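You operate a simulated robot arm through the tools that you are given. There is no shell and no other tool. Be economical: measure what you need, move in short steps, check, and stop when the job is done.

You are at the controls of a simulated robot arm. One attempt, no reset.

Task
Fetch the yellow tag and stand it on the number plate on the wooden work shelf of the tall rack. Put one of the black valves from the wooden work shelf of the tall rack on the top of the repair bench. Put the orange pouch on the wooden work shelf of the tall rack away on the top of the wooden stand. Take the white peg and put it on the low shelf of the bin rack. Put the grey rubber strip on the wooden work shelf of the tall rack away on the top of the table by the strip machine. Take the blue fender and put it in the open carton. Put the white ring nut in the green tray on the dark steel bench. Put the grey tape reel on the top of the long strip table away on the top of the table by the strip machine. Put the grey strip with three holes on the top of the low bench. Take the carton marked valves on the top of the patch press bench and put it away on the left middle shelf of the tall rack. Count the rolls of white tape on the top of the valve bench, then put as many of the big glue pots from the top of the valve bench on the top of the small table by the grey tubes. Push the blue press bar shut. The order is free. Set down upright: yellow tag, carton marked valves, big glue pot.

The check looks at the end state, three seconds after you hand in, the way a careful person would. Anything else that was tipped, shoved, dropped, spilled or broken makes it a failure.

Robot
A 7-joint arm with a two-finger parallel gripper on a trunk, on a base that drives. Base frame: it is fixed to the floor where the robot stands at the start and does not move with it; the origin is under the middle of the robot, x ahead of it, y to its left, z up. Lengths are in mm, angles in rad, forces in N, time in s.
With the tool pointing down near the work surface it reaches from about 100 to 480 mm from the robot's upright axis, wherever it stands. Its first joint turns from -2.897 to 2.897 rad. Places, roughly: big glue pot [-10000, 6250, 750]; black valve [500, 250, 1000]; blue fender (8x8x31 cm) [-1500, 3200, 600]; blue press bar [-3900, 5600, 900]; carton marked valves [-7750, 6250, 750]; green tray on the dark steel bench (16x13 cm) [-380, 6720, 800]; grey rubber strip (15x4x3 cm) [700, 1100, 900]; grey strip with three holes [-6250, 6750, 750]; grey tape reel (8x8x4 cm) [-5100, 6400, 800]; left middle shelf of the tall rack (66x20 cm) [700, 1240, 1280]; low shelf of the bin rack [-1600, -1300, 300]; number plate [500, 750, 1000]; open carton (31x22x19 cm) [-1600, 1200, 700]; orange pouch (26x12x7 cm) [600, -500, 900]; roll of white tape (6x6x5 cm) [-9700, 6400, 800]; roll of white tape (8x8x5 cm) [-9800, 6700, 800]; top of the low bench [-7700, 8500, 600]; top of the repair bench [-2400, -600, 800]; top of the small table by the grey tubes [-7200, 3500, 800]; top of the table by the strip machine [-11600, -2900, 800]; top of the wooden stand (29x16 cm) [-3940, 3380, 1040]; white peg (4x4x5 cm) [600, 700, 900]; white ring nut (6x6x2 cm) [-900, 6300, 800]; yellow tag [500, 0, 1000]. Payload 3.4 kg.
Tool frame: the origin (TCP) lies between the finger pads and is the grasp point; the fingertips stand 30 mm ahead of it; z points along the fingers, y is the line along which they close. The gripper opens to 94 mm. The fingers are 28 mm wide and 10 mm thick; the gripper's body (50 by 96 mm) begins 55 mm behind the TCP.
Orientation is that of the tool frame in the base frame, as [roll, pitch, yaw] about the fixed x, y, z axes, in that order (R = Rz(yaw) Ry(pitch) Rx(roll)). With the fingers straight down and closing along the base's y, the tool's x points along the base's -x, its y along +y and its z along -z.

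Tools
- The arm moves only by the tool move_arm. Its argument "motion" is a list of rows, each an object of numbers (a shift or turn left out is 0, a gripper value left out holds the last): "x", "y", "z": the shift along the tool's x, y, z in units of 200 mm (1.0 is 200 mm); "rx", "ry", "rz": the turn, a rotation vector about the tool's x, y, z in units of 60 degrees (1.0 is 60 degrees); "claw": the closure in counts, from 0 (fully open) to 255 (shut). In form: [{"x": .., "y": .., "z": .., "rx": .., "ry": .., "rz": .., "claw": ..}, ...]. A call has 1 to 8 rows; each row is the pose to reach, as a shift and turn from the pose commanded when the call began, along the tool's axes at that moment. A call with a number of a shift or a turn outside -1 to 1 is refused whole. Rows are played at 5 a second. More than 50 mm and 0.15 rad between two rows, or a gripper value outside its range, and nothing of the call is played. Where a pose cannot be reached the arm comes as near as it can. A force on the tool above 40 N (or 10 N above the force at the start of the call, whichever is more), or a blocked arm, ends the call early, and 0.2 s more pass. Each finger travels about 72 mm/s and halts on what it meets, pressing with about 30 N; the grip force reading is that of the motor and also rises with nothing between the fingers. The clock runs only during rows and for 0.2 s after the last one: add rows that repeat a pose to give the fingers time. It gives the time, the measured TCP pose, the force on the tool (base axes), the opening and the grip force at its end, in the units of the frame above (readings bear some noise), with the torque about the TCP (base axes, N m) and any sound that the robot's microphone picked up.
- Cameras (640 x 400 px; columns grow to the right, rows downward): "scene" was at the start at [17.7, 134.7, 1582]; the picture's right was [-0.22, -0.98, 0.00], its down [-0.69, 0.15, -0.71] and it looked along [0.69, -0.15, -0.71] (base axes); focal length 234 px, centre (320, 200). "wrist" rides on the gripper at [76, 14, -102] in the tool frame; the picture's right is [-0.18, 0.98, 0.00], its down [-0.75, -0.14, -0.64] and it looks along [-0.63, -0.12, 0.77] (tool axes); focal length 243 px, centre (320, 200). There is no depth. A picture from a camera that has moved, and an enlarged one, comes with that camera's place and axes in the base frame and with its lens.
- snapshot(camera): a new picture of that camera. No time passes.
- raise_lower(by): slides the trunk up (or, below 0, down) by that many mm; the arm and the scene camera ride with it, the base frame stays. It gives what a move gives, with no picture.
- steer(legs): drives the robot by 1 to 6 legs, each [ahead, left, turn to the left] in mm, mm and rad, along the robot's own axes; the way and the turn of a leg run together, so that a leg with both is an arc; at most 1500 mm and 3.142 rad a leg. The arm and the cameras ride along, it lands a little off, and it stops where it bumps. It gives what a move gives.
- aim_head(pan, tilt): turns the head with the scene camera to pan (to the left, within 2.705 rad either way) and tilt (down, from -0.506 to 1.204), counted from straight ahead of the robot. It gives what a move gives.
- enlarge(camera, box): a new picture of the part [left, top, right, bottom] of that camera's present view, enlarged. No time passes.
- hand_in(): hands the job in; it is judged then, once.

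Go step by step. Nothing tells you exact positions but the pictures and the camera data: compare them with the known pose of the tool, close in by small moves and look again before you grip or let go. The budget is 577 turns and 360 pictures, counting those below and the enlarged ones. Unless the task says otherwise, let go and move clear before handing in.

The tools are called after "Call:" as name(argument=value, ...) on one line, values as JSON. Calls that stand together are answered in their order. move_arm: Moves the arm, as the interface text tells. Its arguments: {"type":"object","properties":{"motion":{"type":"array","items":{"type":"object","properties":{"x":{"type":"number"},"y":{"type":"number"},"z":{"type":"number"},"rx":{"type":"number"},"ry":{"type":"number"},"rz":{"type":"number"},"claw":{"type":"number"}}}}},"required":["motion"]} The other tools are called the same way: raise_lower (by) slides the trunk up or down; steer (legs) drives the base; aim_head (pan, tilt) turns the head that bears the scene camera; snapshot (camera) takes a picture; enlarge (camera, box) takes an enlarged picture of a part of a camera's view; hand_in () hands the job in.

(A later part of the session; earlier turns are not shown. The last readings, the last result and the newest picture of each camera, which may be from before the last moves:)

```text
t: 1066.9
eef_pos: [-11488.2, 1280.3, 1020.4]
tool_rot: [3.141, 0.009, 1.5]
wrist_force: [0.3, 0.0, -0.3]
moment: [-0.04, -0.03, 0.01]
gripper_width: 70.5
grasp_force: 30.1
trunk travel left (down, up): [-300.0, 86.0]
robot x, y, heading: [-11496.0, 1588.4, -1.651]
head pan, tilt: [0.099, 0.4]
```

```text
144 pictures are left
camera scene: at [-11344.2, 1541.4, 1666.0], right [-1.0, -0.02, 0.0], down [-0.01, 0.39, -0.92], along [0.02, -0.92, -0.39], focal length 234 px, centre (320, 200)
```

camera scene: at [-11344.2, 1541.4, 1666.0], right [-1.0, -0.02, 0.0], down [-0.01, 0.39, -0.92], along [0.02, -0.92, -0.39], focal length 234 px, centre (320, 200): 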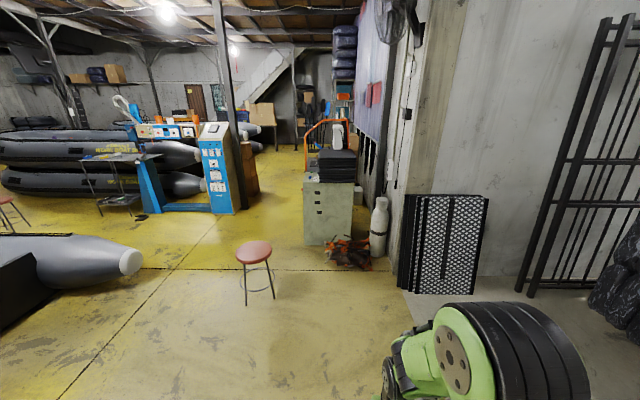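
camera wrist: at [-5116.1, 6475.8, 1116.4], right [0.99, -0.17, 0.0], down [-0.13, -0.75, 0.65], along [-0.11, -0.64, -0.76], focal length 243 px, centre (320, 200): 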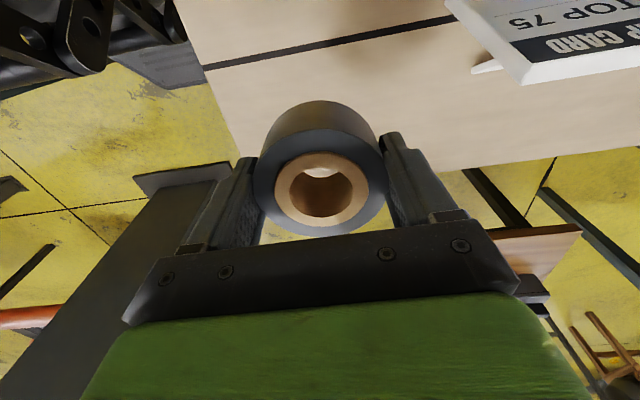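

The table lies behind the grey cabinet; I pass between the red stool and the boat tip.

Call:
steer(legs=[[0, 0, 0.08], [0, 1260, 0]])

Call:
aim_head(pan=0.0, tilt=0.4)

Call:
snapshot(camera="scene")

```text
t: 1073.7
eef_pos: [-10212.7, 1299.2, 1020.5]
tool_rot: [3.141, 0.008, 1.605]
wrist_force: [0.8, -0.8, -1.1]
moment: [0.01, -0.01, 0.01]
gripper_width: 71.0
grasp_force: 29.7
trunk travel left (down, up): [-300.0, 86.0]
robot x, y, heading: [-10258.6, 1603.2, -1.545]
head pan, tilt: [0.099, 0.4]
```

```text
t: 1074.4
eef_pos: [-10212.8, 1300.5, 1020.3]
tool_rot: [3.141, 0.01, 1.606]
wrist_force: [0.2, 0.4, -1.3]
moment: [0.05, -0.03, 0.05]
gripper_width: 70.3
grasp_force: 30.1
trunk travel left (down, up): [-300.0, 86.0]
robot x, y, heading: [-10257.4, 1600.1, -1.545]
head pan, tilt: [0.0, 0.4]
```

```text
143 pictures are left
camera scene: at [-10107.4, 1571.4, 1666.0], right [-1.0, -0.02, 0.0], down [-0.01, 0.39, -0.92], along [0.02, -0.92, -0.39], focal length 234 px, centre (320, 200)
```

scene: 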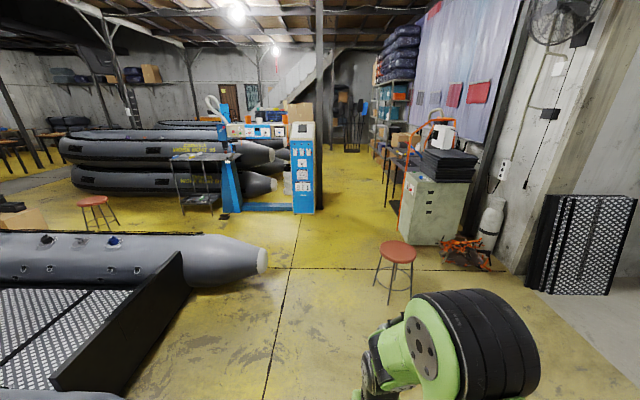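

Call:
steer(legs=[[0, 40, -0.026], [1150, 0, 0], [1150, 0, 0], [900, 0, 0]])

Call:
aim_head(pan=-0.6, tilt=0.5)

Call:
snapshot(camera="scene")

```text
t: 1090.7
eef_pos: [-10196.9, -1947.5, 1019.4]
tool_rot: [-3.14, 0.007, 1.575]
wrist_force: [-0.6, 0.4, -1.6]
moment: [-0.02, 0.0, 0.0]
gripper_width: 70.6
grasp_force: 30.2
trunk travel left (down, up): [-300.0, 86.0]
robot x, y, heading: [-10235.9, -1644.1, -1.58]
head pan, tilt: [0.0, 0.4]
```

```text
t: 1091.7
eef_pos: [-10197.7, -1947.2, 1020.0]
tool_rot: [-3.141, 0.009, 1.576]
wrist_force: [0.1, 0.6, -1.4]
moment: [-0.01, -0.02, 0.0]
gripper_width: 70.7
grasp_force: 30.5
trunk travel left (down, up): [-300.0, 86.0]
robot x, y, heading: [-10236.9, -1644.0, -1.579]
head pan, tilt: [-0.6, 0.499]
```

```text
142 pictures are left
camera scene: at [-10134.9, -1660.1, 1656.9], right [-0.82, 0.57, 0.0], down [0.27, 0.39, -0.88], along [-0.5, -0.72, -0.48], focal length 234 px, centre (320, 200)
```

scene: 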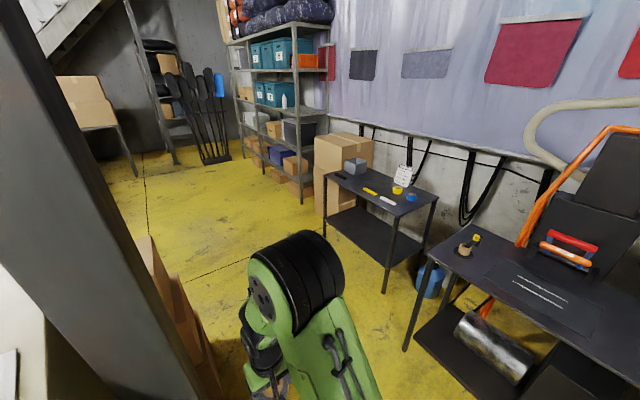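

Call:
enlarge(camera="scene", box=[310, 140, 460, 240])

```text
4.00 times, centred on (385, 190) of scene
camera zoom: at [-10134.9, -1660.1, 1656.9], right [-0.82, 0.57, 0.0], down [0.27, 0.39, -0.88], along [-0.5, -0.72, -0.48], focal length 935 px, centre (60, 240)
```

zoom: 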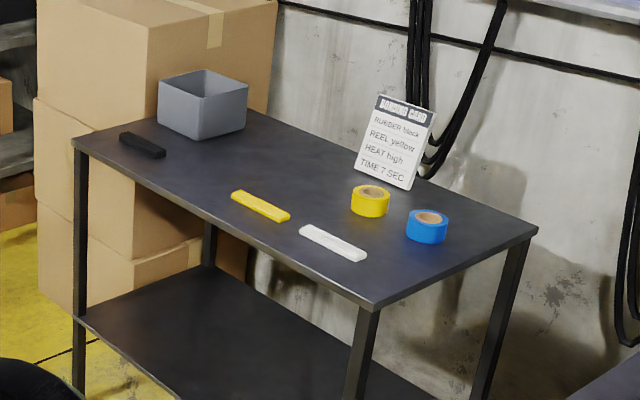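

Table by the strip machine found: x -11330..-11810, y -3310..-2450. The reel goes to the free place near (-11440,-3020). I drive in front of it.

Call:
steer(legs=[[650, -280, 0.008], [720, 0, 0], [0, 0, -1.57], [430, 0, 0]])

Call:
aim_head(pan=0.1, tilt=0.8)

Call:
snapshot(camera="scene")

Call:
snapshot(camera="wrist")

```text
t: 1105.1
eef_pos: [-11243.8, -3042.1, 1021.5]
tool_rot: [-3.142, 0.008, 0.005]
wrist_force: [0.5, 0.4, -0.5]
moment: [-0.01, -0.01, 0.01]
gripper_width: 71.1
grasp_force: 29.8
trunk travel left (down, up): [-300.0, 86.0]
robot x, y, heading: [-10937.3, -3004.4, 3.131]
head pan, tilt: [-0.6, 0.499]
```

```text
t: 1106.2
eef_pos: [-11242.2, -3042.2, 1019.5]
tool_rot: [3.142, 0.009, 0.007]
wrist_force: [0.1, -0.5, -1.2]
moment: [0.01, 0.0, 0.01]
gripper_width: 70.5
grasp_force: 29.8
trunk travel left (down, up): [-300.0, 86.0]
robot x, y, heading: [-10940.6, -3007.2, 3.13]
head pan, tilt: [0.099, 0.799]
```

```text
140 pictures are left
camera scene: at [-10964.1, -3165.8, 1630.9], right [-0.09, 1.0, 0.0], down [0.71, 0.07, -0.7], along [-0.69, -0.06, -0.72], focal length 234 px, centre (320, 200)
```

scene: 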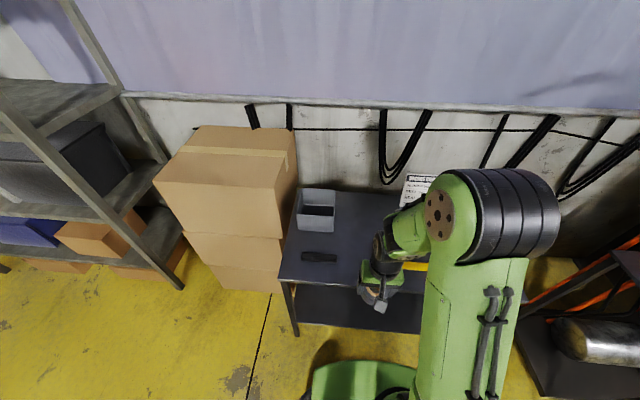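

```text
139 pictures are left
camera wrist: at [-11164.7, -3054.9, 1123.4], right [-0.18, -0.98, 0.0], down [-0.75, 0.14, 0.65], along [-0.64, 0.12, -0.76], focal length 243 px, centre (320, 200)
```

wrist: 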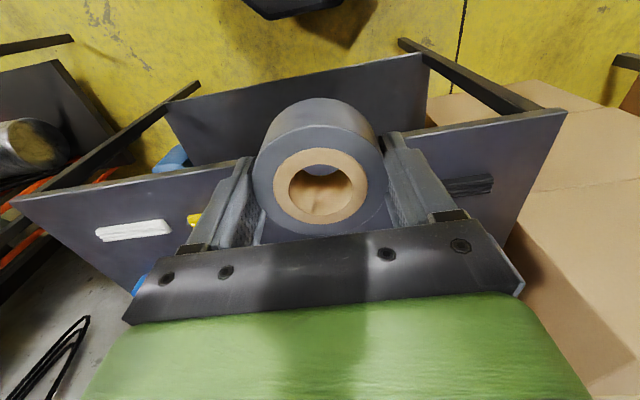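

Call:
steer(legs=[[80, 0, 0.01]])

Call:
move_arm(motion=[{"x": -0.2, "y": -0.02}, {"x": -0.4, "y": -0.04}, {"x": -0.63, "y": -0.06}, {"x": -0.63, "y": -0.06, "z": 0.2}, {"x": -0.63, "y": -0.06, "z": 0.4}, {"x": -0.63, "y": -0.06, "z": 0.6}])

Call:
snapshot(camera="wrist")

```text
t: 1107.2
eef_pos: [-11321.8, -3044.7, 1020.0]
tool_rot: [3.142, 0.009, 0.013]
wrist_force: [0.0, 0.2, -0.7]
moment: [0.03, 0.0, -0.01]
gripper_width: 70.8
grasp_force: 29.9
trunk travel left (down, up): [-300.0, 86.0]
robot x, y, heading: [-11012.8, -3007.1, -3.135]
head pan, tilt: [0.099, 0.799]
```

```text
t: 1108.6
eef_pos: [-11447.9, -3033.1, 900.8]
tool_rot: [-3.141, 0.007, 0.012]
wrist_force: [0.4, -0.6, -1.1]
moment: [0.01, -0.04, 0.01]
gripper_width: 70.7
grasp_force: 29.6
trunk travel left (down, up): [-300.0, 86.0]
robot x, y, heading: [-11018.2, -3009.1, -3.143]
head pan, tilt: [0.099, 0.799]
```

```text
138 pictures are left
camera wrist: at [-11370.0, -3045.6, 1002.8], right [-0.17, -0.98, 0.0], down [-0.75, 0.13, 0.65], along [-0.64, 0.11, -0.76], focal length 243 px, centre (320, 200)
```

wrist: 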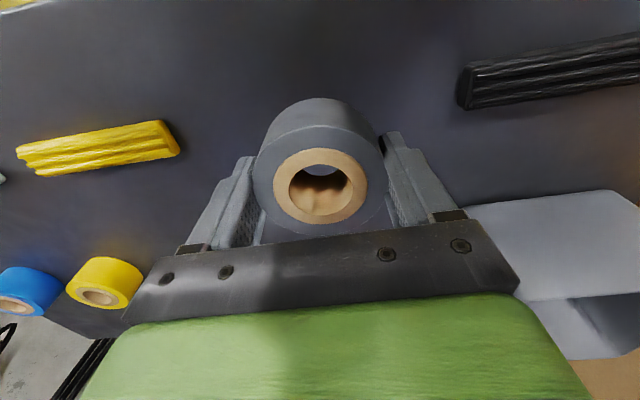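

Free spot below. Lower to contact and release.

Call:
move_arm(motion=[{"z": 0.2}, {"z": 0.27}, {"z": 0.3}, {"z": 0.32}, {"z": 0.34}, {"z": 0.36}, {"z": 0.38}, {"z": 0.4}])

Call:
move_arm(motion=[{"z": -0.01}, {"z": -0.01, "claw": 40}, {"z": -0.01, "claw": 0}, {"z": -0.01}, {"z": -0.15}, {"z": -0.35}, {"z": -0.55}])

Call:
snapshot(camera="wrist")

```text
t: 1110.2
eef_pos: [-11447.7, -3034.4, 830.4]
tool_rot: [3.141, 0.013, 0.011]
wrist_force: [5.3, -0.6, 17.1]
moment: [0.16, -0.4, -0.03]
gripper_width: 70.5
grasp_force: 30.2
trunk travel left (down, up): [-300.0, 86.0]
robot x, y, heading: [-11018.3, -3004.6, -3.143]
head pan, tilt: [0.099, 0.799]
stopped in row 7: the force on the tool passed its limit at 44 N (the readings are from after the stop); the commanded pose is now the measured one
```

```text
t: 1111.8
eef_pos: [-11447.6, -3032.5, 938.6]
tool_rot: [-3.141, 0.014, 0.012]
wrist_force: [0.3, 0.3, -0.5]
moment: [-0.01, 0.02, 0.01]
gripper_width: 94.1
grasp_force: 0.1
trunk travel left (down, up): [-300.0, 86.0]
robot x, y, heading: [-11019.8, -3007.6, -3.14]
head pan, tilt: [0.099, 0.799]
```

```text
137 pictures are left
camera wrist: at [-11368.5, -3045.3, 1040.8], right [-0.17, -0.99, 0.0], down [-0.75, 0.13, 0.65], along [-0.64, 0.11, -0.76], focal length 243 px, centre (320, 200)
```

wrist: 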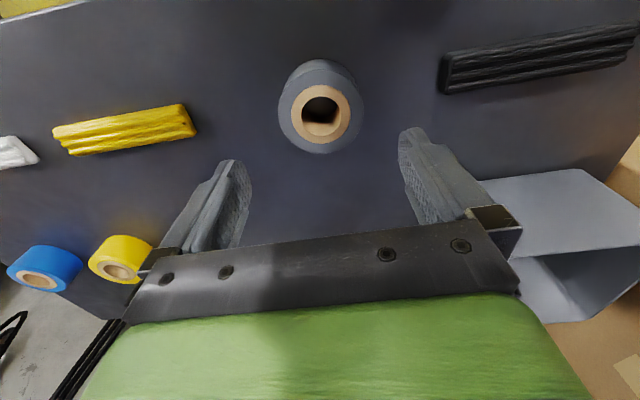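

Reel placed. Next the valves carton on the patch press bench: retract and drive back north.

Call:
move_arm(motion=[{"z": -0.2}, {"z": -0.4, "x": 0.1}, {"z": -0.4, "x": 0.3}, {"z": -0.4, "x": 0.5}, {"z": -0.4, "x": 0.7}])

Call:
steer(legs=[[-600, 0, 0], [0, 0, -1.57], [0, -180, 0], [1500, 0, 0]])

Call:
steer(legs=[[0, 0, 0]])

```text
t: 1113.0
eef_pos: [-11306.2, -3030.7, 1014.4]
tool_rot: [-3.141, 0.018, 0.011]
wrist_force: [0.3, -0.2, 0.2]
moment: [-0.01, 0.04, -0.03]
gripper_width: 93.9
grasp_force: 0.0
trunk travel left (down, up): [-300.0, 86.0]
robot x, y, heading: [-11020.0, -3005.4, -3.144]
head pan, tilt: [0.099, 0.799]
```

```text
t: 1121.1
eef_pos: [-10331.1, -2724.4, 1014.0]
tool_rot: [-3.139, 0.015, -1.535]
wrist_force: [0.1, -1.0, 0.2]
moment: [0.02, 0.0, 0.02]
gripper_width: 94.1
grasp_force: 0.0
trunk travel left (down, up): [-300.0, 86.0]
robot x, y, heading: [-10298.9, -3010.7, 1.592]
head pan, tilt: [0.099, 0.799]
stopped in leg 3: the robot was blocked; the commanded pose is now the measured one
```

```text
t: 1121.8
eef_pos: [-10332.3, -2722.6, 1012.7]
tool_rot: [-3.139, 0.014, -1.535]
wrist_force: [-0.2, 0.9, -0.3]
moment: [-0.03, -0.02, 0.0]
gripper_width: 94.1
grasp_force: 0.1
trunk travel left (down, up): [-300.0, 86.0]
robot x, y, heading: [-10303.1, -3009.7, 1.598]
head pan, tilt: [0.099, 0.799]
```

I bumped something on my right while sidestepping; look at it.

Call:
aim_head(pan=-1.6, tilt=0.9)

Call:
snapshot(camera="scene")

```text
t: 1123.5
eef_pos: [-10332.6, -2723.0, 1013.9]
tool_rot: [-3.139, 0.013, -1.535]
wrist_force: [-0.1, 0.3, -0.7]
moment: [0.0, 0.02, -0.02]
gripper_width: 93.7
grasp_force: 0.1
trunk travel left (down, up): [-300.0, 86.0]
robot x, y, heading: [-10299.1, -3012.4, 1.6]
head pan, tilt: [-1.6, 0.901]
```

```text
136 pictures are left
camera scene: at [-10377.4, -3074.4, 1623.0], right [0.0, -1.0, 0.0], down [-0.78, 0.0, -0.62], along [0.62, 0.0, -0.78], focal length 234 px, centre (320, 200)
```

scene: 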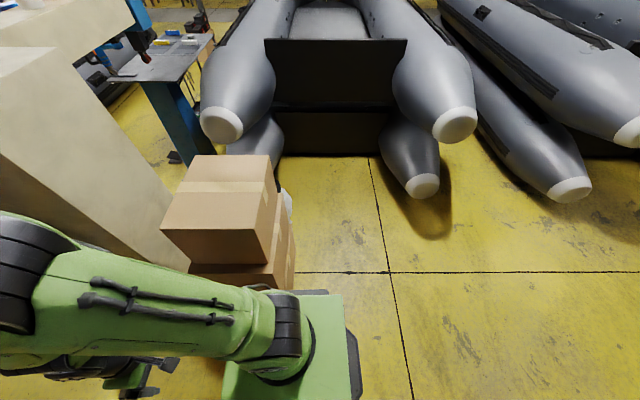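

A carton stack stands there, still upright. I move left away from it and continue north.

Call:
steer(legs=[[0, 80, -0.028], [1500, 0, 0], [1500, -60, 0], [1480, 0, 0]])

Call:
steer(legs=[[0, 0, 0]])

```text
refused: leg 3 is longer than a leg can be; nothing moved
```

```text
t: 1124.2
eef_pos: [-10332.9, -2722.9, 1013.2]
tool_rot: [-3.14, 0.016, -1.536]
wrist_force: [-0.1, 0.0, 0.0]
moment: [0.0, 0.03, 0.0]
gripper_width: 93.9
grasp_force: 0.1
trunk travel left (down, up): [-300.0, 86.0]
robot x, y, heading: [-10304.2, -3012.0, 1.598]
head pan, tilt: [-1.6, 0.901]
```

Call:
steer(legs=[[0, 80, -0.028], [1450, 0, 0], [1450, -100, 0], [1450, 0, 0]])

Call:
aim_head(pan=-2.7, tilt=0.4)

Call:
snapshot(camera="scene")

```text
t: 1137.5
eef_pos: [-10327.9, -7.3, 1011.3]
tool_rot: [-3.141, 0.011, -1.556]
wrist_force: [-0.1, 1.1, -0.4]
moment: [-0.09, -0.01, -0.01]
gripper_width: 94.0
grasp_force: 0.0
trunk travel left (down, up): [-300.0, 86.0]
robot x, y, heading: [-10302.4, -299.2, 1.573]
head pan, tilt: [-1.6, 0.901]
stopped in leg 3: the robot was blocked; the commanded pose is now the measured one
```

```text
t: 1138.8
eef_pos: [-10329.0, -11.8, 1012.9]
tool_rot: [-3.141, 0.017, -1.556]
wrist_force: [-0.1, -0.2, -1.0]
moment: [-0.03, -0.01, -0.03]
gripper_width: 94.0
grasp_force: 0.0
trunk travel left (down, up): [-300.0, 86.0]
robot x, y, heading: [-10303.3, -296.3, 1.576]
head pan, tilt: [-2.7, 0.4]
```

```text
135 pictures are left
camera scene: at [-10417.3, -443.5, 1666.0], right [-0.9, -0.43, 0.0], down [-0.17, 0.35, -0.92], along [0.4, -0.83, -0.39], focal length 234 px, centre (320, 200)
```

scene: 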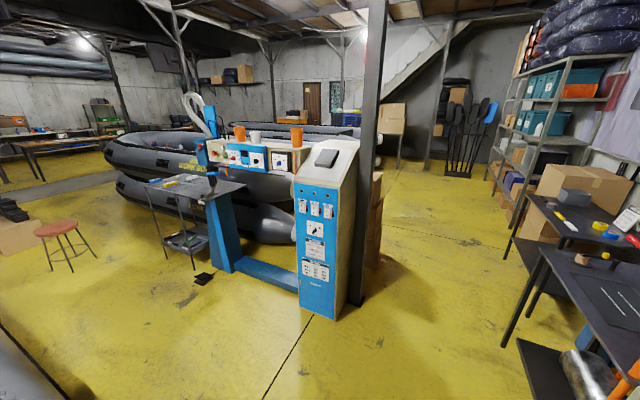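

Call:
aim_head(pan=0.5, tilt=0.9)

Call:
snapshot(camera="scene")

```text
t: 1141.5
eef_pos: [-10330.1, -11.5, 1013.1]
tool_rot: [-3.141, 0.013, -1.558]
wrist_force: [0.4, -0.5, -0.3]
moment: [0.0, 0.0, 0.0]
gripper_width: 94.0
grasp_force: 0.1
trunk travel left (down, up): [-300.0, 86.0]
robot x, y, heading: [-10305.8, -296.9, 1.574]
head pan, tilt: [0.499, 0.901]
```

```text
134 pictures are left
camera scene: at [-10494.0, -294.1, 1623.0], right [0.88, 0.48, 0.0], down [0.38, -0.69, -0.62], along [-0.3, 0.54, -0.78], focal length 234 px, centre (320, 200)
```

scene: 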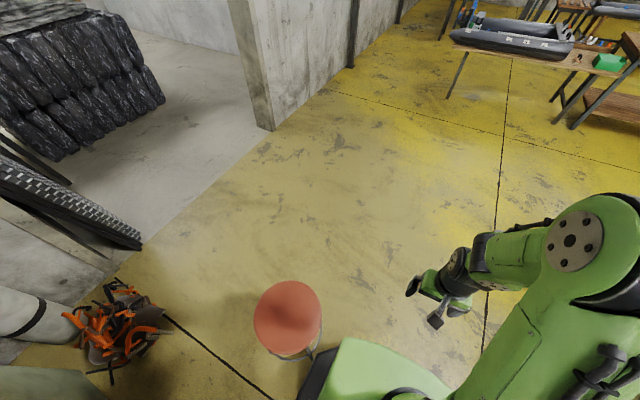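

The red stool is just touched by my base corner but has not moved. I sidestep right and pass it.

Call:
steer(legs=[[-40, -90, 0], [1000, 0, 0], [900, 0, 0]])

Call:
steer(legs=[[0, 1270, 0], [1450, 0, 0], [1450, 0, 0]])

Call:
snapshot(camera="scene")

```text
t: 1151.7
eef_pos: [-10280.2, 1819.8, 1013.8]
tool_rot: [-3.141, 0.015, -1.545]
wrist_force: [0.7, 0.8, -0.5]
moment: [0.01, -0.01, 0.01]
gripper_width: 93.9
grasp_force: 0.1
trunk travel left (down, up): [-300.0, 86.0]
robot x, y, heading: [-10248.4, 1530.5, 1.587]
head pan, tilt: [0.499, 0.901]
```

```text
t: 1171.5
eef_pos: [-11593.9, 4679.6, 1013.0]
tool_rot: [-3.14, 0.014, -1.547]
wrist_force: [-0.2, 0.3, 0.6]
moment: [-0.01, 0.0, -0.01]
gripper_width: 93.9
grasp_force: 0.1
trunk travel left (down, up): [-300.0, 86.0]
robot x, y, heading: [-11564.2, 4393.4, 1.587]
head pan, tilt: [0.499, 0.901]
```

```text
133 pictures are left
camera scene: at [-11755.6, 4396.3, 1623.0], right [0.87, 0.49, 0.0], down [0.39, -0.68, -0.62], along [-0.31, 0.54, -0.78], focal length 234 px, centre (320, 200)
```

scene: 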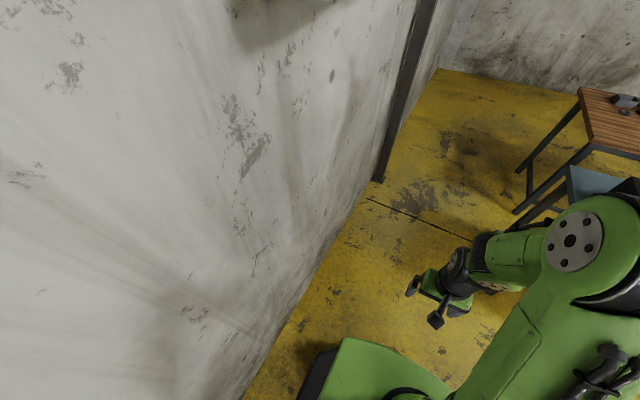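

Call:
steer(legs=[[0, -60, -0.016], [1480, 0, 0], [1450, 0, 0], [0, -1450, 0], [0, -1450, 0]])

Call:
steer(legs=[[0, -1360, 0], [0, 0, 1.57]])

Call:
aim_head(pan=0.6, tilt=0.6)

Call:
snapshot(camera="scene")

```text
t: 1199.5
eef_pos: [-8684.3, 7546.2, 1013.2]
tool_rot: [-3.14, 0.015, -1.623]
wrist_force: [-0.4, -0.2, 0.5]
moment: [0.01, -0.04, 0.02]
gripper_width: 93.9
grasp_force: 0.1
trunk travel left (down, up): [-300.0, 86.0]
robot x, y, heading: [-8678.5, 7257.8, 1.512]
head pan, tilt: [0.499, 0.901]
```

```text
t: 1210.4
eef_pos: [-7563.7, 7158.7, 1012.8]
tool_rot: [-3.14, 0.014, -0.035]
wrist_force: [-0.3, -0.5, 0.3]
moment: [-0.01, -0.02, -0.02]
gripper_width: 94.2
grasp_force: 0.1
trunk travel left (down, up): [-300.0, 86.0]
robot x, y, heading: [-7275.8, 7172.2, 3.093]
head pan, tilt: [0.499, 0.901]
```

```text
t: 1211.2
eef_pos: [-7563.6, 7160.5, 1012.0]
tool_rot: [-3.14, 0.012, -0.034]
wrist_force: [-0.3, -0.6, 0.0]
moment: [-0.03, 0.0, -0.02]
gripper_width: 94.0
grasp_force: 0.0
trunk travel left (down, up): [-300.0, 86.0]
robot x, y, heading: [-7276.3, 7169.0, 3.098]
head pan, tilt: [0.6, 0.6]
```

```text
132 pictures are left
camera scene: at [-7298.7, 6969.7, 1647.7], right [-0.53, 0.85, 0.0], down [0.48, 0.3, -0.82], along [-0.7, -0.44, -0.57], focal length 234 px, centre (320, 200)
```

scene: 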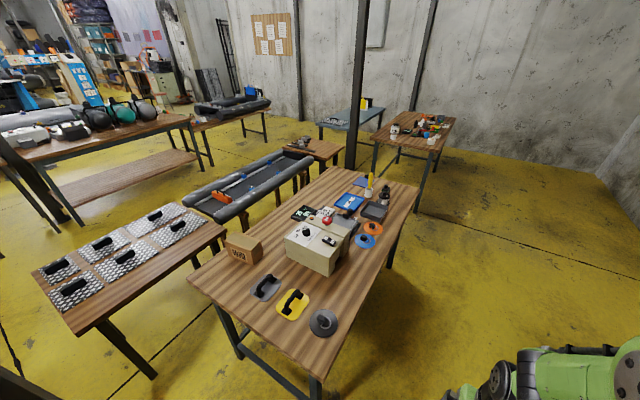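

Call:
enlarge(camera="scene", box=[180, 190, 400, 340])

Call:
steer(legs=[[0, 0, 0.045], [10, 800, 0]])

Call:
aim_head(pan=0.2, tilt=0.8)

Call:
snapshot(camera="scene")

Call:
snapshot(camera="wrist")

```text
2.67 times, centred on (290, 265) of scene
camera zoom: at [-7298.7, 6969.7, 1647.7], right [-0.53, 0.85, 0.0], down [0.48, 0.3, -0.82], along [-0.7, -0.44, -0.57], focal length 624 px, centre (400, 27)
```

zoom: 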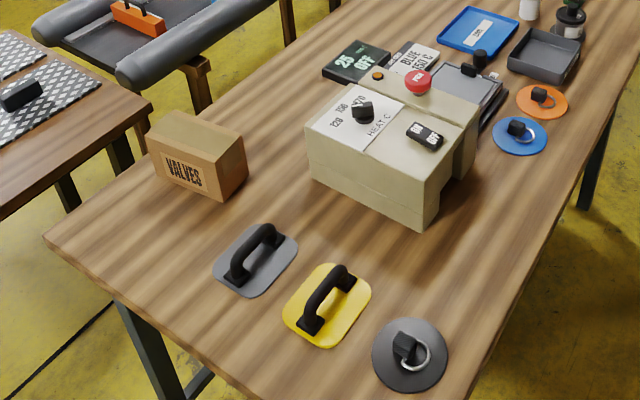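

```text
t: 1215.8
eef_pos: [-7576.9, 6349.8, 1013.6]
tool_rot: [-3.14, 0.013, -0.002]
wrist_force: [-0.2, -1.1, 0.4]
moment: [0.02, 0.0, 0.01]
gripper_width: 94.2
grasp_force: 0.1
trunk travel left (down, up): [-300.0, 86.0]
robot x, y, heading: [-7285.8, 6369.6, 3.129]
head pan, tilt: [0.6, 0.6]
```

```text
t: 1216.7
eef_pos: [-7576.5, 6350.9, 1013.6]
tool_rot: [-3.141, 0.015, -0.001]
wrist_force: [-0.8, 0.2, 0.5]
moment: [-0.01, 0.02, -0.02]
gripper_width: 93.9
grasp_force: 0.0
trunk travel left (down, up): [-300.0, 86.0]
robot x, y, heading: [-7286.9, 6365.6, 3.131]
head pan, tilt: [0.201, 0.799]
```

```text
130 pictures are left
camera scene: at [-7310.9, 6203.1, 1630.9], right [-0.19, 0.98, 0.0], down [0.7, 0.14, -0.7], along [-0.68, -0.13, -0.72], focal length 234 px, centre (320, 200)
```

scene: 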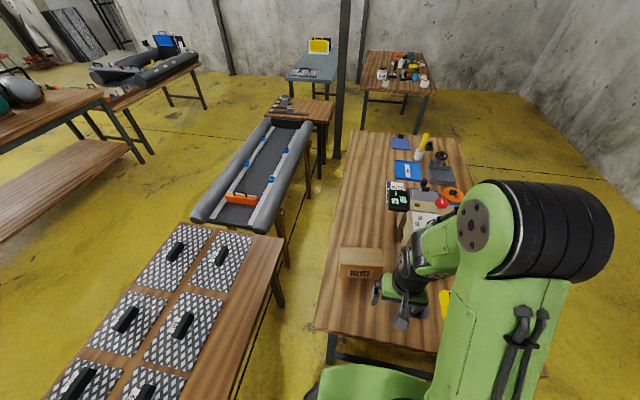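

```text
129 pictures are left
camera wrist: at [-7497.7, 6337.0, 1116.1], right [-0.18, -0.98, 0.0], down [-0.74, 0.14, 0.65], along [-0.64, 0.12, -0.76], focal length 243 px, centre (320, 200)
```

wrist: 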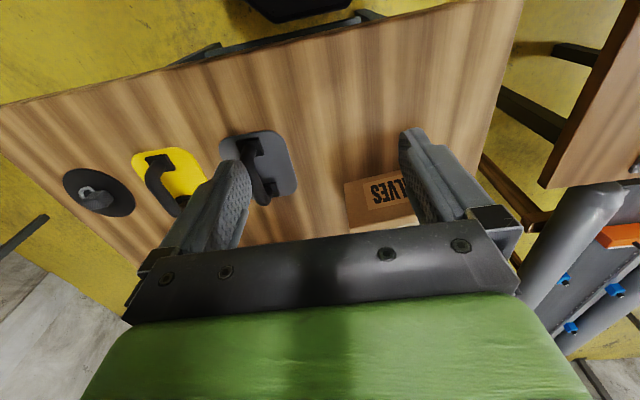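

Call:
move_arm(motion=[{"x": -0.15, "y": 0.15}, {"x": -0.3, "y": 0.3}, {"x": -0.4, "y": 0.38}])

Call:
snapshot(camera="wrist")

```text
t: 1217.5
eef_pos: [-7656.3, 6274.0, 1015.8]
tool_rot: [-3.139, 0.014, -0.002]
wrist_force: [0.1, -0.2, 0.3]
moment: [0.0, 0.0, -0.01]
gripper_width: 93.9
grasp_force: 0.1
trunk travel left (down, up): [-300.0, 86.0]
robot x, y, heading: [-7288.5, 6371.8, 3.127]
head pan, tilt: [0.201, 0.799]
```

```text
128 pictures are left
camera wrist: at [-7577.9, 6259.6, 1118.4], right [-0.19, -0.98, 0.0], down [-0.74, 0.14, 0.65], along [-0.64, 0.12, -0.76], focal length 243 px, centre (320, 200)
```

wrist: 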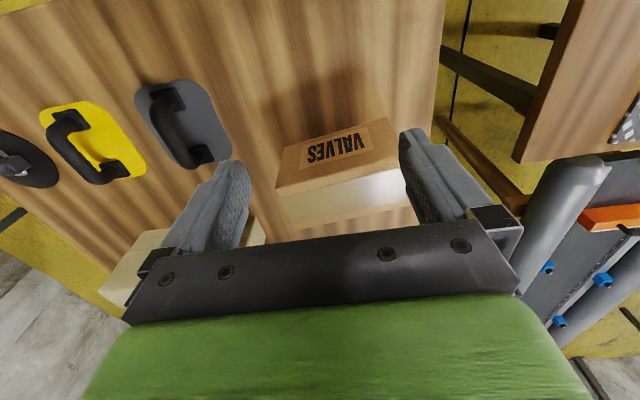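

The carton is about 160×70×105 mm at (-7771,6268). Plan: grip it from above across its depth, turn it lengthwise toward me on the bench, then regrip with a 45° tilt for the shelf. First rotate the tool.

Call:
move_arm(motion=[{"rz": 0.14}, {"rz": 0.28}, {"rz": 0.42}, {"rz": 0.56}, {"rz": 0.7}, {"rz": 0.84}, {"rz": 0.98}])

Call:
move_arm(motion=[{"rz": 0.14}, {"rz": 0.28}, {"rz": 0.43}, {"rz": 0.43, "y": 0.2}, {"rz": 0.43, "y": 0.4}, {"rz": 0.43, "y": 0.57}])

Call:
snapshot(camera="wrist")

Call:
snapshot(camera="scene")

```text
t: 1219.1
eef_pos: [-7655.6, 6274.9, 1015.6]
tool_rot: [3.129, 0.009, -1.03]
wrist_force: [0.5, -0.5, 0.1]
moment: [0.0, -0.01, 0.02]
gripper_width: 94.1
grasp_force: 0.1
trunk travel left (down, up): [-300.0, 86.0]
robot x, y, heading: [-7286.0, 6368.0, 3.134]
head pan, tilt: [0.201, 0.799]
```

```text
refused: row 3 steps farther than a row can; nothing moved
```

```text
127 pictures are left
camera wrist: at [-7626.5, 6202.5, 1117.9], right [-0.94, -0.35, 0.01], down [-0.26, 0.72, 0.65], along [-0.23, 0.6, -0.76], focal length 243 px, centre (320, 200)
```

wrist: 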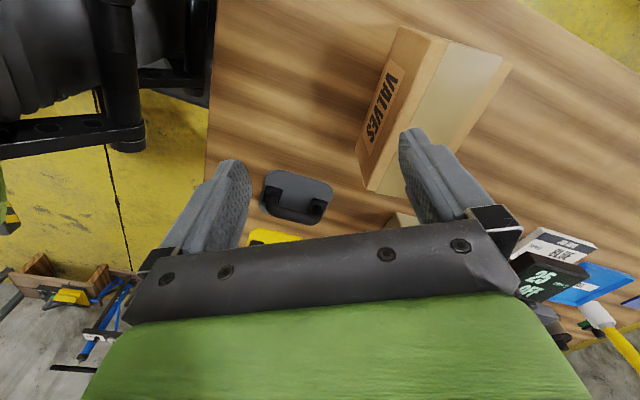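

```text
126 pictures are left
camera scene: at [-7310.9, 6203.2, 1630.9], right [-0.19, 0.98, 0.0], down [0.7, 0.14, -0.7], along [-0.68, -0.13, -0.72], focal length 234 px, centre (320, 200)
```

scene: 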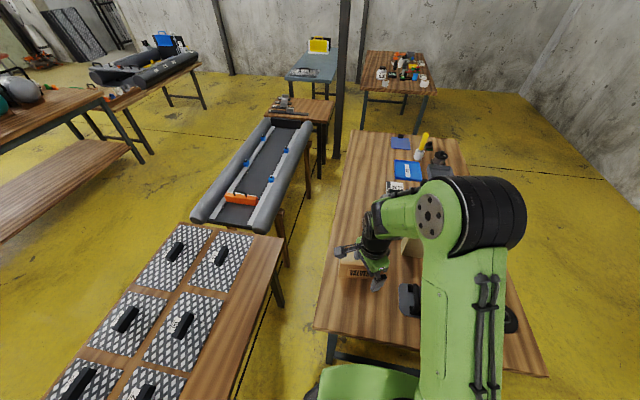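

Call:
move_arm(motion=[{"rz": 0.14}, {"rz": 0.28}, {"rz": 0.42}, {"rz": 0.427}])

Call:
move_arm(motion=[{"y": 0.2}, {"y": 0.4}, {"y": 0.57, "x": 0.05}])

Call:
snapshot(camera="wrist")

```text
t: 1220.1
eef_pos: [-7656.4, 6274.4, 1014.6]
tool_rot: [3.127, 0.003, -1.476]
wrist_force: [-0.9, -0.6, -0.4]
moment: [0.02, 0.0, -0.01]
gripper_width: 93.8
grasp_force: 0.1
trunk travel left (down, up): [-300.0, 86.0]
robot x, y, heading: [-7289.2, 6369.4, 3.13]
head pan, tilt: [0.201, 0.799]
```

```text
t: 1220.9
eef_pos: [-7773.4, 6251.5, 1015.0]
tool_rot: [3.131, 0.002, -1.475]
wrist_force: [0.2, 0.4, 0.6]
moment: [0.02, 0.0, -0.01]
gripper_width: 94.3
grasp_force: 0.0
trunk travel left (down, up): [-300.0, 86.0]
robot x, y, heading: [-7288.1, 6369.8, 3.134]
head pan, tilt: [0.201, 0.799]
```

```text
125 pictures are left
camera wrist: at [-7776.9, 6175.8, 1119.8], right [-1.0, 0.09, 0.01], down [0.08, 0.76, 0.64], along [0.05, 0.64, -0.77], focal length 243 px, centre (320, 200)
```

wrist: 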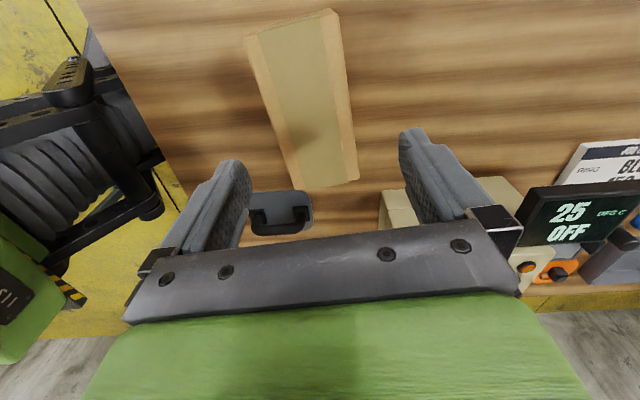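

Call:
move_arm(motion=[{"x": -0.067, "y": -0.059, "rz": -0.02}, {"x": -0.067, "y": -0.059, "z": 0.22, "rz": -0.02}, {"x": -0.067, "y": -0.059, "z": 0.44, "rz": -0.02}, {"x": -0.067, "y": -0.059, "z": 0.62, "rz": -0.02}, {"x": -0.067, "y": -0.059, "z": 0.75, "rz": -0.02}])

Call:
snapshot(camera="wrist")

```text
t: 1222.1
eef_pos: [-7759.3, 6266.1, 866.1]
tool_rot: [3.13, 0.003, -1.453]
wrist_force: [-0.2, -0.1, 0.1]
moment: [-0.02, -0.02, -0.01]
gripper_width: 94.0
grasp_force: 0.0
trunk travel left (down, up): [-300.0, 86.0]
robot x, y, heading: [-7285.0, 6370.1, 3.131]
head pan, tilt: [0.201, 0.799]
```

```text
124 pictures are left
camera wrist: at [-7762.4, 6190.5, 969.8], right [-1.0, 0.07, 0.01], down [0.06, 0.76, 0.64], along [0.03, 0.64, -0.77], focal length 243 px, centre (320, 200)
```

wrist: 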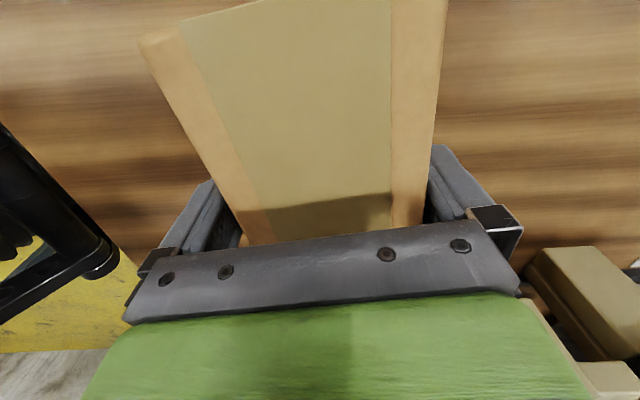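

Fingers straddle the carton. Close and lift.

Call:
move_arm(motion=[{"claw": 255}, {"claw": 255}, {"claw": 255}, {"claw": 255}])

Call:
move_arm(motion=[{"z": -0.1}, {"z": -0.25}, {"z": -0.45}, {"z": -0.55}])

Call:
snapshot(camera="wrist")

```text
t: 1223.1
eef_pos: [-7759.7, 6266.5, 866.0]
tool_rot: [3.128, 0.004, -1.454]
wrist_force: [-1.9, -0.8, -0.5]
moment: [0.0, -0.07, -0.04]
gripper_width: 79.7
grasp_force: 30.1
trunk travel left (down, up): [-300.0, 86.0]
robot x, y, heading: [-7286.4, 6367.2, 3.134]
head pan, tilt: [0.201, 0.799]
```

```text
t: 1224.1
eef_pos: [-7756.7, 6269.7, 977.5]
tool_rot: [3.128, 0.004, -1.452]
wrist_force: [0.4, 0.0, -2.8]
moment: [-0.02, -0.01, -0.03]
gripper_width: 79.2
grasp_force: 30.1
trunk travel left (down, up): [-300.0, 86.0]
robot x, y, heading: [-7288.6, 6367.0, 3.131]
head pan, tilt: [0.201, 0.799]
```

```text
123 pictures are left
camera wrist: at [-7759.1, 6193.2, 1081.0], right [-1.0, 0.07, 0.01], down [0.06, 0.76, 0.64], along [0.03, 0.64, -0.77], focal length 243 px, centre (320, 200)
```

wrist: 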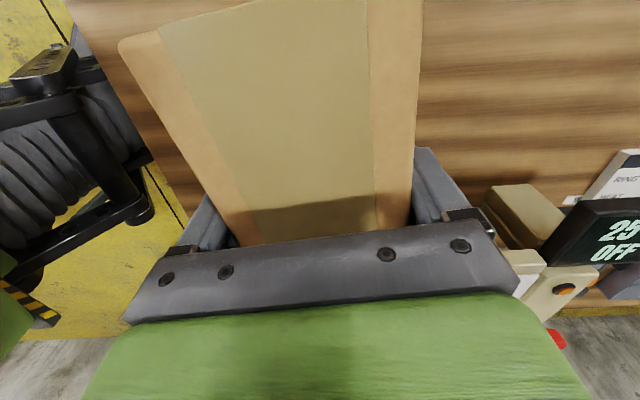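

Call:
move_arm(motion=[{"z": -0.2}, {"z": -0.2, "rz": -0.14}, {"z": -0.2, "rz": -0.28}, {"z": -0.2, "rz": -0.42}, {"z": -0.2, "rz": -0.56}, {"z": -0.2, "rz": -0.7}, {"z": -0.2, "rz": -0.84}, {"z": -0.2, "rz": -0.98}])

Call:
move_arm(motion=[{"rz": -0.14}, {"rz": -0.28}, {"rz": -0.41}])

Call:
move_arm(motion=[{"x": 0.2, "y": 0.05}, {"x": 0.385, "y": 0.1}, {"x": 0.385, "y": 0.1, "z": 0.2}, {"x": 0.385, "y": 0.1, "z": 0.4}, {"x": 0.385, "y": 0.1, "z": 0.6}])

Call:
snapshot(camera="wrist")

Call:
snapshot(camera="scene")

```text
t: 1225.9
eef_pos: [-7757.2, 6268.8, 1017.0]
tool_rot: [3.14, 0.013, -0.425]
wrist_force: [0.0, 0.0, -3.1]
moment: [0.01, -0.01, -0.03]
gripper_width: 79.2
grasp_force: 30.1
trunk travel left (down, up): [-300.0, 86.0]
robot x, y, heading: [-7287.2, 6369.7, 3.132]
head pan, tilt: [0.201, 0.799]
```

```text
t: 1226.7
eef_pos: [-7758.4, 6267.5, 1016.0]
tool_rot: [-3.14, 0.014, 0.005]
wrist_force: [-0.2, -0.3, -3.6]
moment: [0.0, 0.04, 0.0]
gripper_width: 79.0
grasp_force: 30.0
trunk travel left (down, up): [-300.0, 86.0]
robot x, y, heading: [-7284.4, 6370.8, 3.135]
head pan, tilt: [0.201, 0.799]
```

```text
t: 1227.9
eef_pos: [-7683.3, 6244.4, 894.2]
tool_rot: [-3.138, 0.015, 0.003]
wrist_force: [0.3, 0.1, -4.1]
moment: [-0.03, 0.0, -0.03]
gripper_width: 79.1
grasp_force: 29.6
trunk travel left (down, up): [-300.0, 86.0]
robot x, y, heading: [-7290.9, 6370.9, 3.129]
head pan, tilt: [0.201, 0.799]
```

```text
122 pictures are left
camera wrist: at [-7604.8, 6231.7, 996.6], right [-0.18, -0.98, 0.0], down [-0.74, 0.14, 0.65], along [-0.64, 0.12, -0.76], focal length 243 px, centre (320, 200)
```

wrist: 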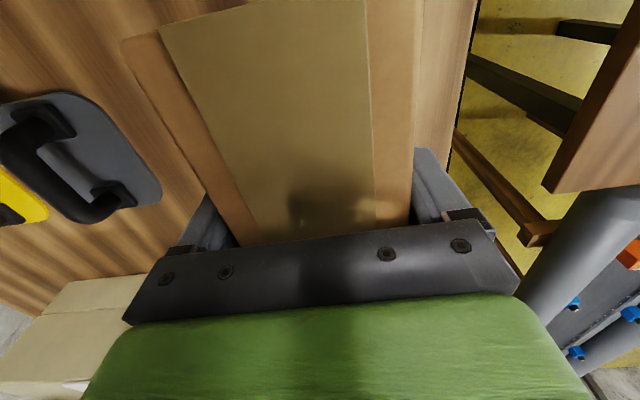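

```text
121 pictures are left
camera scene: at [-7312.7, 6202.6, 1630.8], right [-0.19, 0.98, 0.0], down [0.7, 0.14, -0.7], along [-0.68, -0.13, -0.72], focal length 234 px, centre (320, 200)
```

scene: 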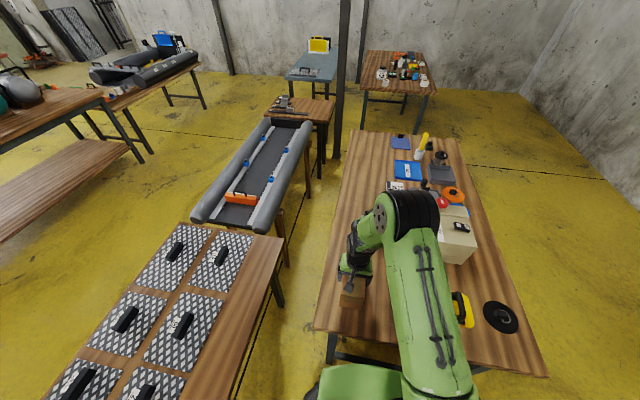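

Call:
move_arm(motion=[{"z": 0.08}, {"z": 0.12}, {"z": 0.135}, {"z": 0.15}, {"z": 0.165}])

Call:
move_arm(motion=[{"claw": 20}, {"claw": 0}, {"claw": 0}, {"z": -0.1}, {"z": -0.3}, {"z": -0.5}, {"z": -0.7}])

Call:
snapshot(camera="wrist")

```text
t: 1229.1
eef_pos: [-7683.7, 6248.9, 863.0]
tool_rot: [-3.141, 0.02, 0.002]
wrist_force: [-2.2, 1.5, 30.9]
moment: [-0.09, 0.14, -0.05]
gripper_width: 79.7
grasp_force: 30.6
trunk travel left (down, up): [-300.0, 86.0]
robot x, y, heading: [-7288.4, 6369.8, 3.132]
head pan, tilt: [0.201, 0.799]
```

```text
t: 1230.7
eef_pos: [-7681.5, 6248.3, 1000.9]
tool_rot: [-3.138, 0.015, 0.002]
wrist_force: [0.0, -0.3, 0.1]
moment: [0.05, -0.03, -0.02]
gripper_width: 93.9
grasp_force: 0.1
trunk travel left (down, up): [-300.0, 86.0]
robot x, y, heading: [-7288.6, 6373.7, 3.131]
head pan, tilt: [0.201, 0.799]
```

```text
120 pictures are left
camera wrist: at [-7604.0, 6233.9, 1102.3], right [-0.18, -0.98, 0.0], down [-0.74, 0.14, 0.65], along [-0.64, 0.12, -0.76], focal length 243 px, centre (320, 200)
```

wrist: 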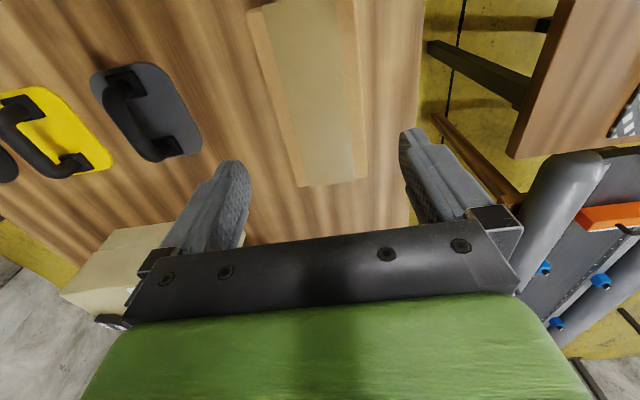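

Call:
move_arm(motion=[{"ry": -0.13}, {"ry": -0.26}, {"ry": -0.39}, {"ry": -0.52}, {"ry": -0.65}, {"ry": -0.75}])

Call:
snapshot(camera="wrist")

```text
t: 1232.1
eef_pos: [-7683.4, 6246.7, 1002.8]
tool_rot: [-3.139, 0.804, 0.008]
wrist_force: [0.3, 0.0, 0.0]
moment: [0.01, 0.02, 0.03]
gripper_width: 94.1
grasp_force: 0.1
trunk travel left (down, up): [-300.0, 86.0]
robot x, y, heading: [-7287.0, 6370.9, 3.131]
head pan, tilt: [0.201, 0.799]
```

```text
119 pictures are left
camera wrist: at [-7554.8, 6235.0, 1020.2], right [-0.12, -0.98, 0.13], down [-0.06, 0.14, 0.99], along [-0.99, 0.12, -0.08], focal length 243 px, centre (320, 200)
```

wrist: 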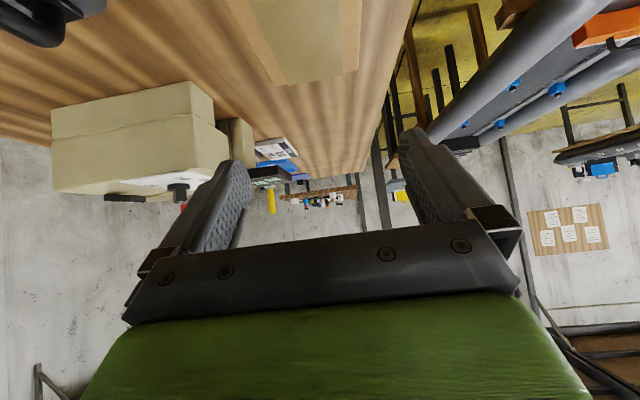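

Call:
move_arm(motion=[{"x": 0.15, "z": 0.145}, {"x": 0.3, "z": 0.29}, {"x": 0.4, "z": 0.385}, {"x": 0.43, "z": 0.414}])

Call:
snapshot(camera="wrist")

Call:
snapshot(camera="scene")

```text
t: 1233.1
eef_pos: [-7682.0, 6246.9, 883.6]
tool_rot: [-3.138, 0.801, 0.005]
wrist_force: [0.3, 0.3, 0.1]
moment: [-0.02, 0.0, 0.0]
gripper_width: 94.0
grasp_force: 0.1
trunk travel left (down, up): [-300.0, 86.0]
robot x, y, heading: [-7289.7, 6370.2, 3.131]
head pan, tilt: [0.201, 0.799]
```

```text
118 pictures are left
camera wrist: at [-7554.5, 6234.9, 901.3], right [-0.13, -0.98, 0.13], down [-0.06, 0.14, 0.99], along [-0.99, 0.12, -0.08], focal length 243 px, centre (320, 200)
```

wrist: 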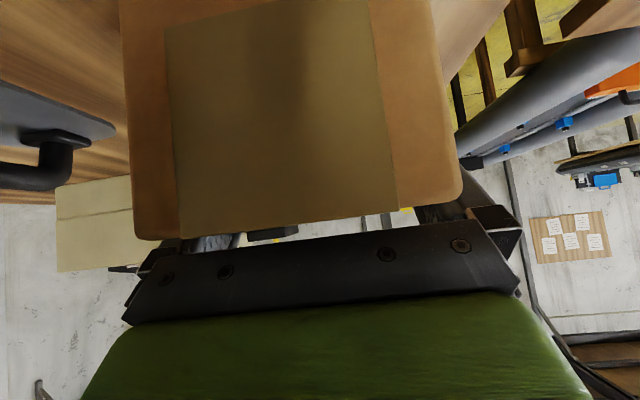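

```text
117 pictures are left
camera scene: at [-7310.9, 6203.2, 1630.9], right [-0.19, 0.98, 0.0], down [0.7, 0.14, -0.7], along [-0.68, -0.13, -0.72], focal length 234 px, centre (320, 200)
```

scene: 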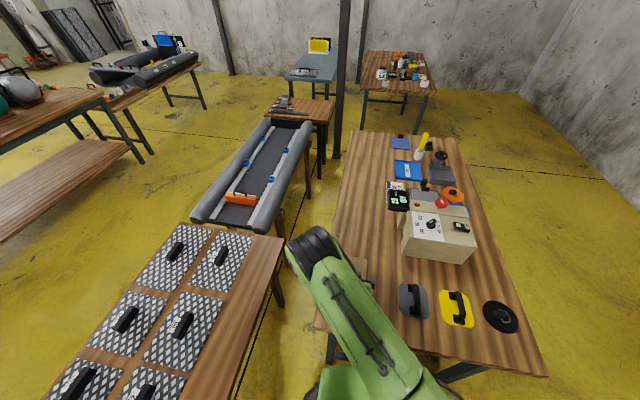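

Call:
move_arm(motion=[{"claw": 255}, {"claw": 255}, {"claw": 255}, {"claw": 255}])

Call:
move_arm(motion=[{"x": -0.1, "z": -0.097}, {"x": -0.25, "z": -0.24}, {"x": -0.4, "z": -0.385}, {"x": -0.55, "z": -0.53}])

Call:
snapshot(camera="wrist")

Call:
snapshot(camera="scene")

```text
t: 1234.1
eef_pos: [-7681.6, 6248.2, 883.5]
tool_rot: [-3.138, 0.8, 0.005]
wrist_force: [0.2, 0.0, 0.1]
moment: [-0.05, 0.18, 0.0]
gripper_width: 79.3
grasp_force: 30.2
trunk travel left (down, up): [-300.0, 86.0]
robot x, y, heading: [-7287.0, 6373.4, 3.132]
head pan, tilt: [0.201, 0.799]
```

```text
t: 1235.1
eef_pos: [-7680.4, 6248.4, 1036.1]
tool_rot: [-3.138, 0.801, 0.007]
wrist_force: [0.7, 0.0, -3.6]
moment: [-0.03, 0.02, 0.01]
gripper_width: 79.3
grasp_force: 29.9
trunk travel left (down, up): [-300.0, 86.0]
robot x, y, heading: [-7287.1, 6368.2, 3.135]
head pan, tilt: [0.201, 0.799]
```

```text
116 pictures are left
camera wrist: at [-7553.3, 6236.4, 1053.7], right [-0.13, -0.98, 0.13], down [-0.07, 0.14, 0.99], along [-0.99, 0.12, -0.08], focal length 243 px, centre (320, 200)
```

wrist: 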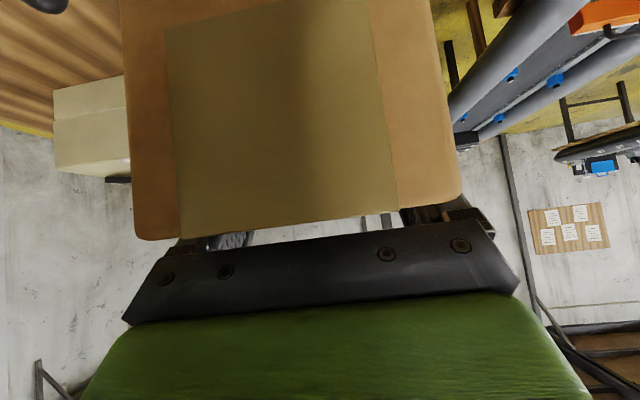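

```text
115 pictures are left
camera scene: at [-7309.8, 6204.1, 1631.0], right [-0.19, 0.98, 0.0], down [0.7, 0.14, -0.7], along [-0.68, -0.13, -0.72], focal length 234 px, centre (320, 200)
```

scene: 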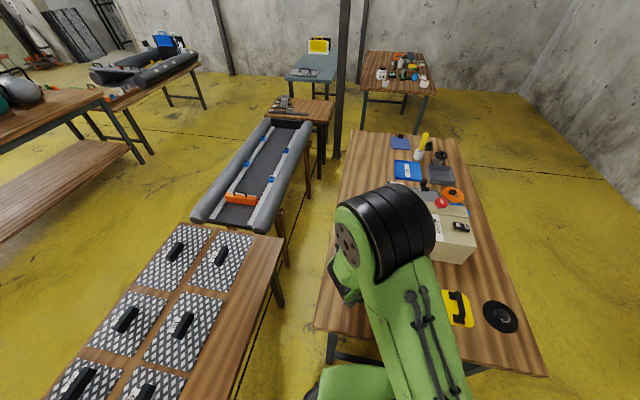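

Carton held by the tilted gripper. Raise the trunk and take it east through the north corridor.

Call:
raise_lower(by=85)

Call:
steer(legs=[[0, -960, 0], [-1480, 0, 0], [-1480, 0, 0]])

Call:
steer(legs=[[0, 0, 0]])

```text
t: 1236.3
eef_pos: [-7682.0, 6249.2, 1120.9]
tool_rot: [-3.139, 0.8, 0.004]
wrist_force: [0.0, -0.7, -3.5]
moment: [-0.01, -0.01, 0.0]
gripper_width: 79.4
grasp_force: 30.4
trunk travel left (down, up): [-385.0, 1.0]
robot x, y, heading: [-7290.6, 6373.0, 3.132]
head pan, tilt: [0.201, 0.799]
```

```text
t: 1255.0
eef_pos: [-4764.8, 7238.0, 1121.0]
tool_rot: [-3.139, 0.799, 0.043]
wrist_force: [-0.4, 0.2, -4.0]
moment: [-0.01, 0.01, 0.01]
gripper_width: 79.1
grasp_force: 29.8
trunk travel left (down, up): [-385.0, 1.0]
robot x, y, heading: [-4375.9, 7374.0, -3.109]
head pan, tilt: [0.201, 0.799]
```

```text
t: 1255.7
eef_pos: [-4764.8, 7239.0, 1119.4]
tool_rot: [-3.138, 0.8, 0.041]
wrist_force: [0.6, 0.0, -4.0]
moment: [0.01, -0.01, 0.01]
gripper_width: 79.3
grasp_force: 29.7
trunk travel left (down, up): [-385.0, 1.0]
robot x, y, heading: [-4372.7, 7376.9, -3.112]
head pan, tilt: [0.201, 0.799]
```

Call:
steer(legs=[[0, 0, -0.03], [-1490, 0, 0], [-1490, 0, 0], [-1480, 0, 0], [0, 0, 1.57]])

Call:
steer(legs=[[0, 0, 0]])

```text
t: 1280.9
eef_pos: [118.2, 6777.9, 1120.4]
tool_rot: [-3.138, 0.799, 1.452]
wrist_force: [0.3, 0.0, -3.4]
moment: [0.0, 0.0, -0.01]
gripper_width: 79.2
grasp_force: 29.4
trunk travel left (down, up): [-385.0, 1.0]
robot x, y, heading: [46.0, 7181.7, -1.705]
head pan, tilt: [0.201, 0.799]
```

```text
t: 1281.6
eef_pos: [118.3, 6776.2, 1120.8]
tool_rot: [-3.139, 0.8, 1.45]
wrist_force: [-0.5, -0.2, -3.3]
moment: [0.01, 0.0, -0.02]
gripper_width: 79.0
grasp_force: 30.0
trunk travel left (down, up): [-385.0, 1.0]
robot x, y, heading: [46.3, 7180.3, -1.7]
head pan, tilt: [0.201, 0.799]
```

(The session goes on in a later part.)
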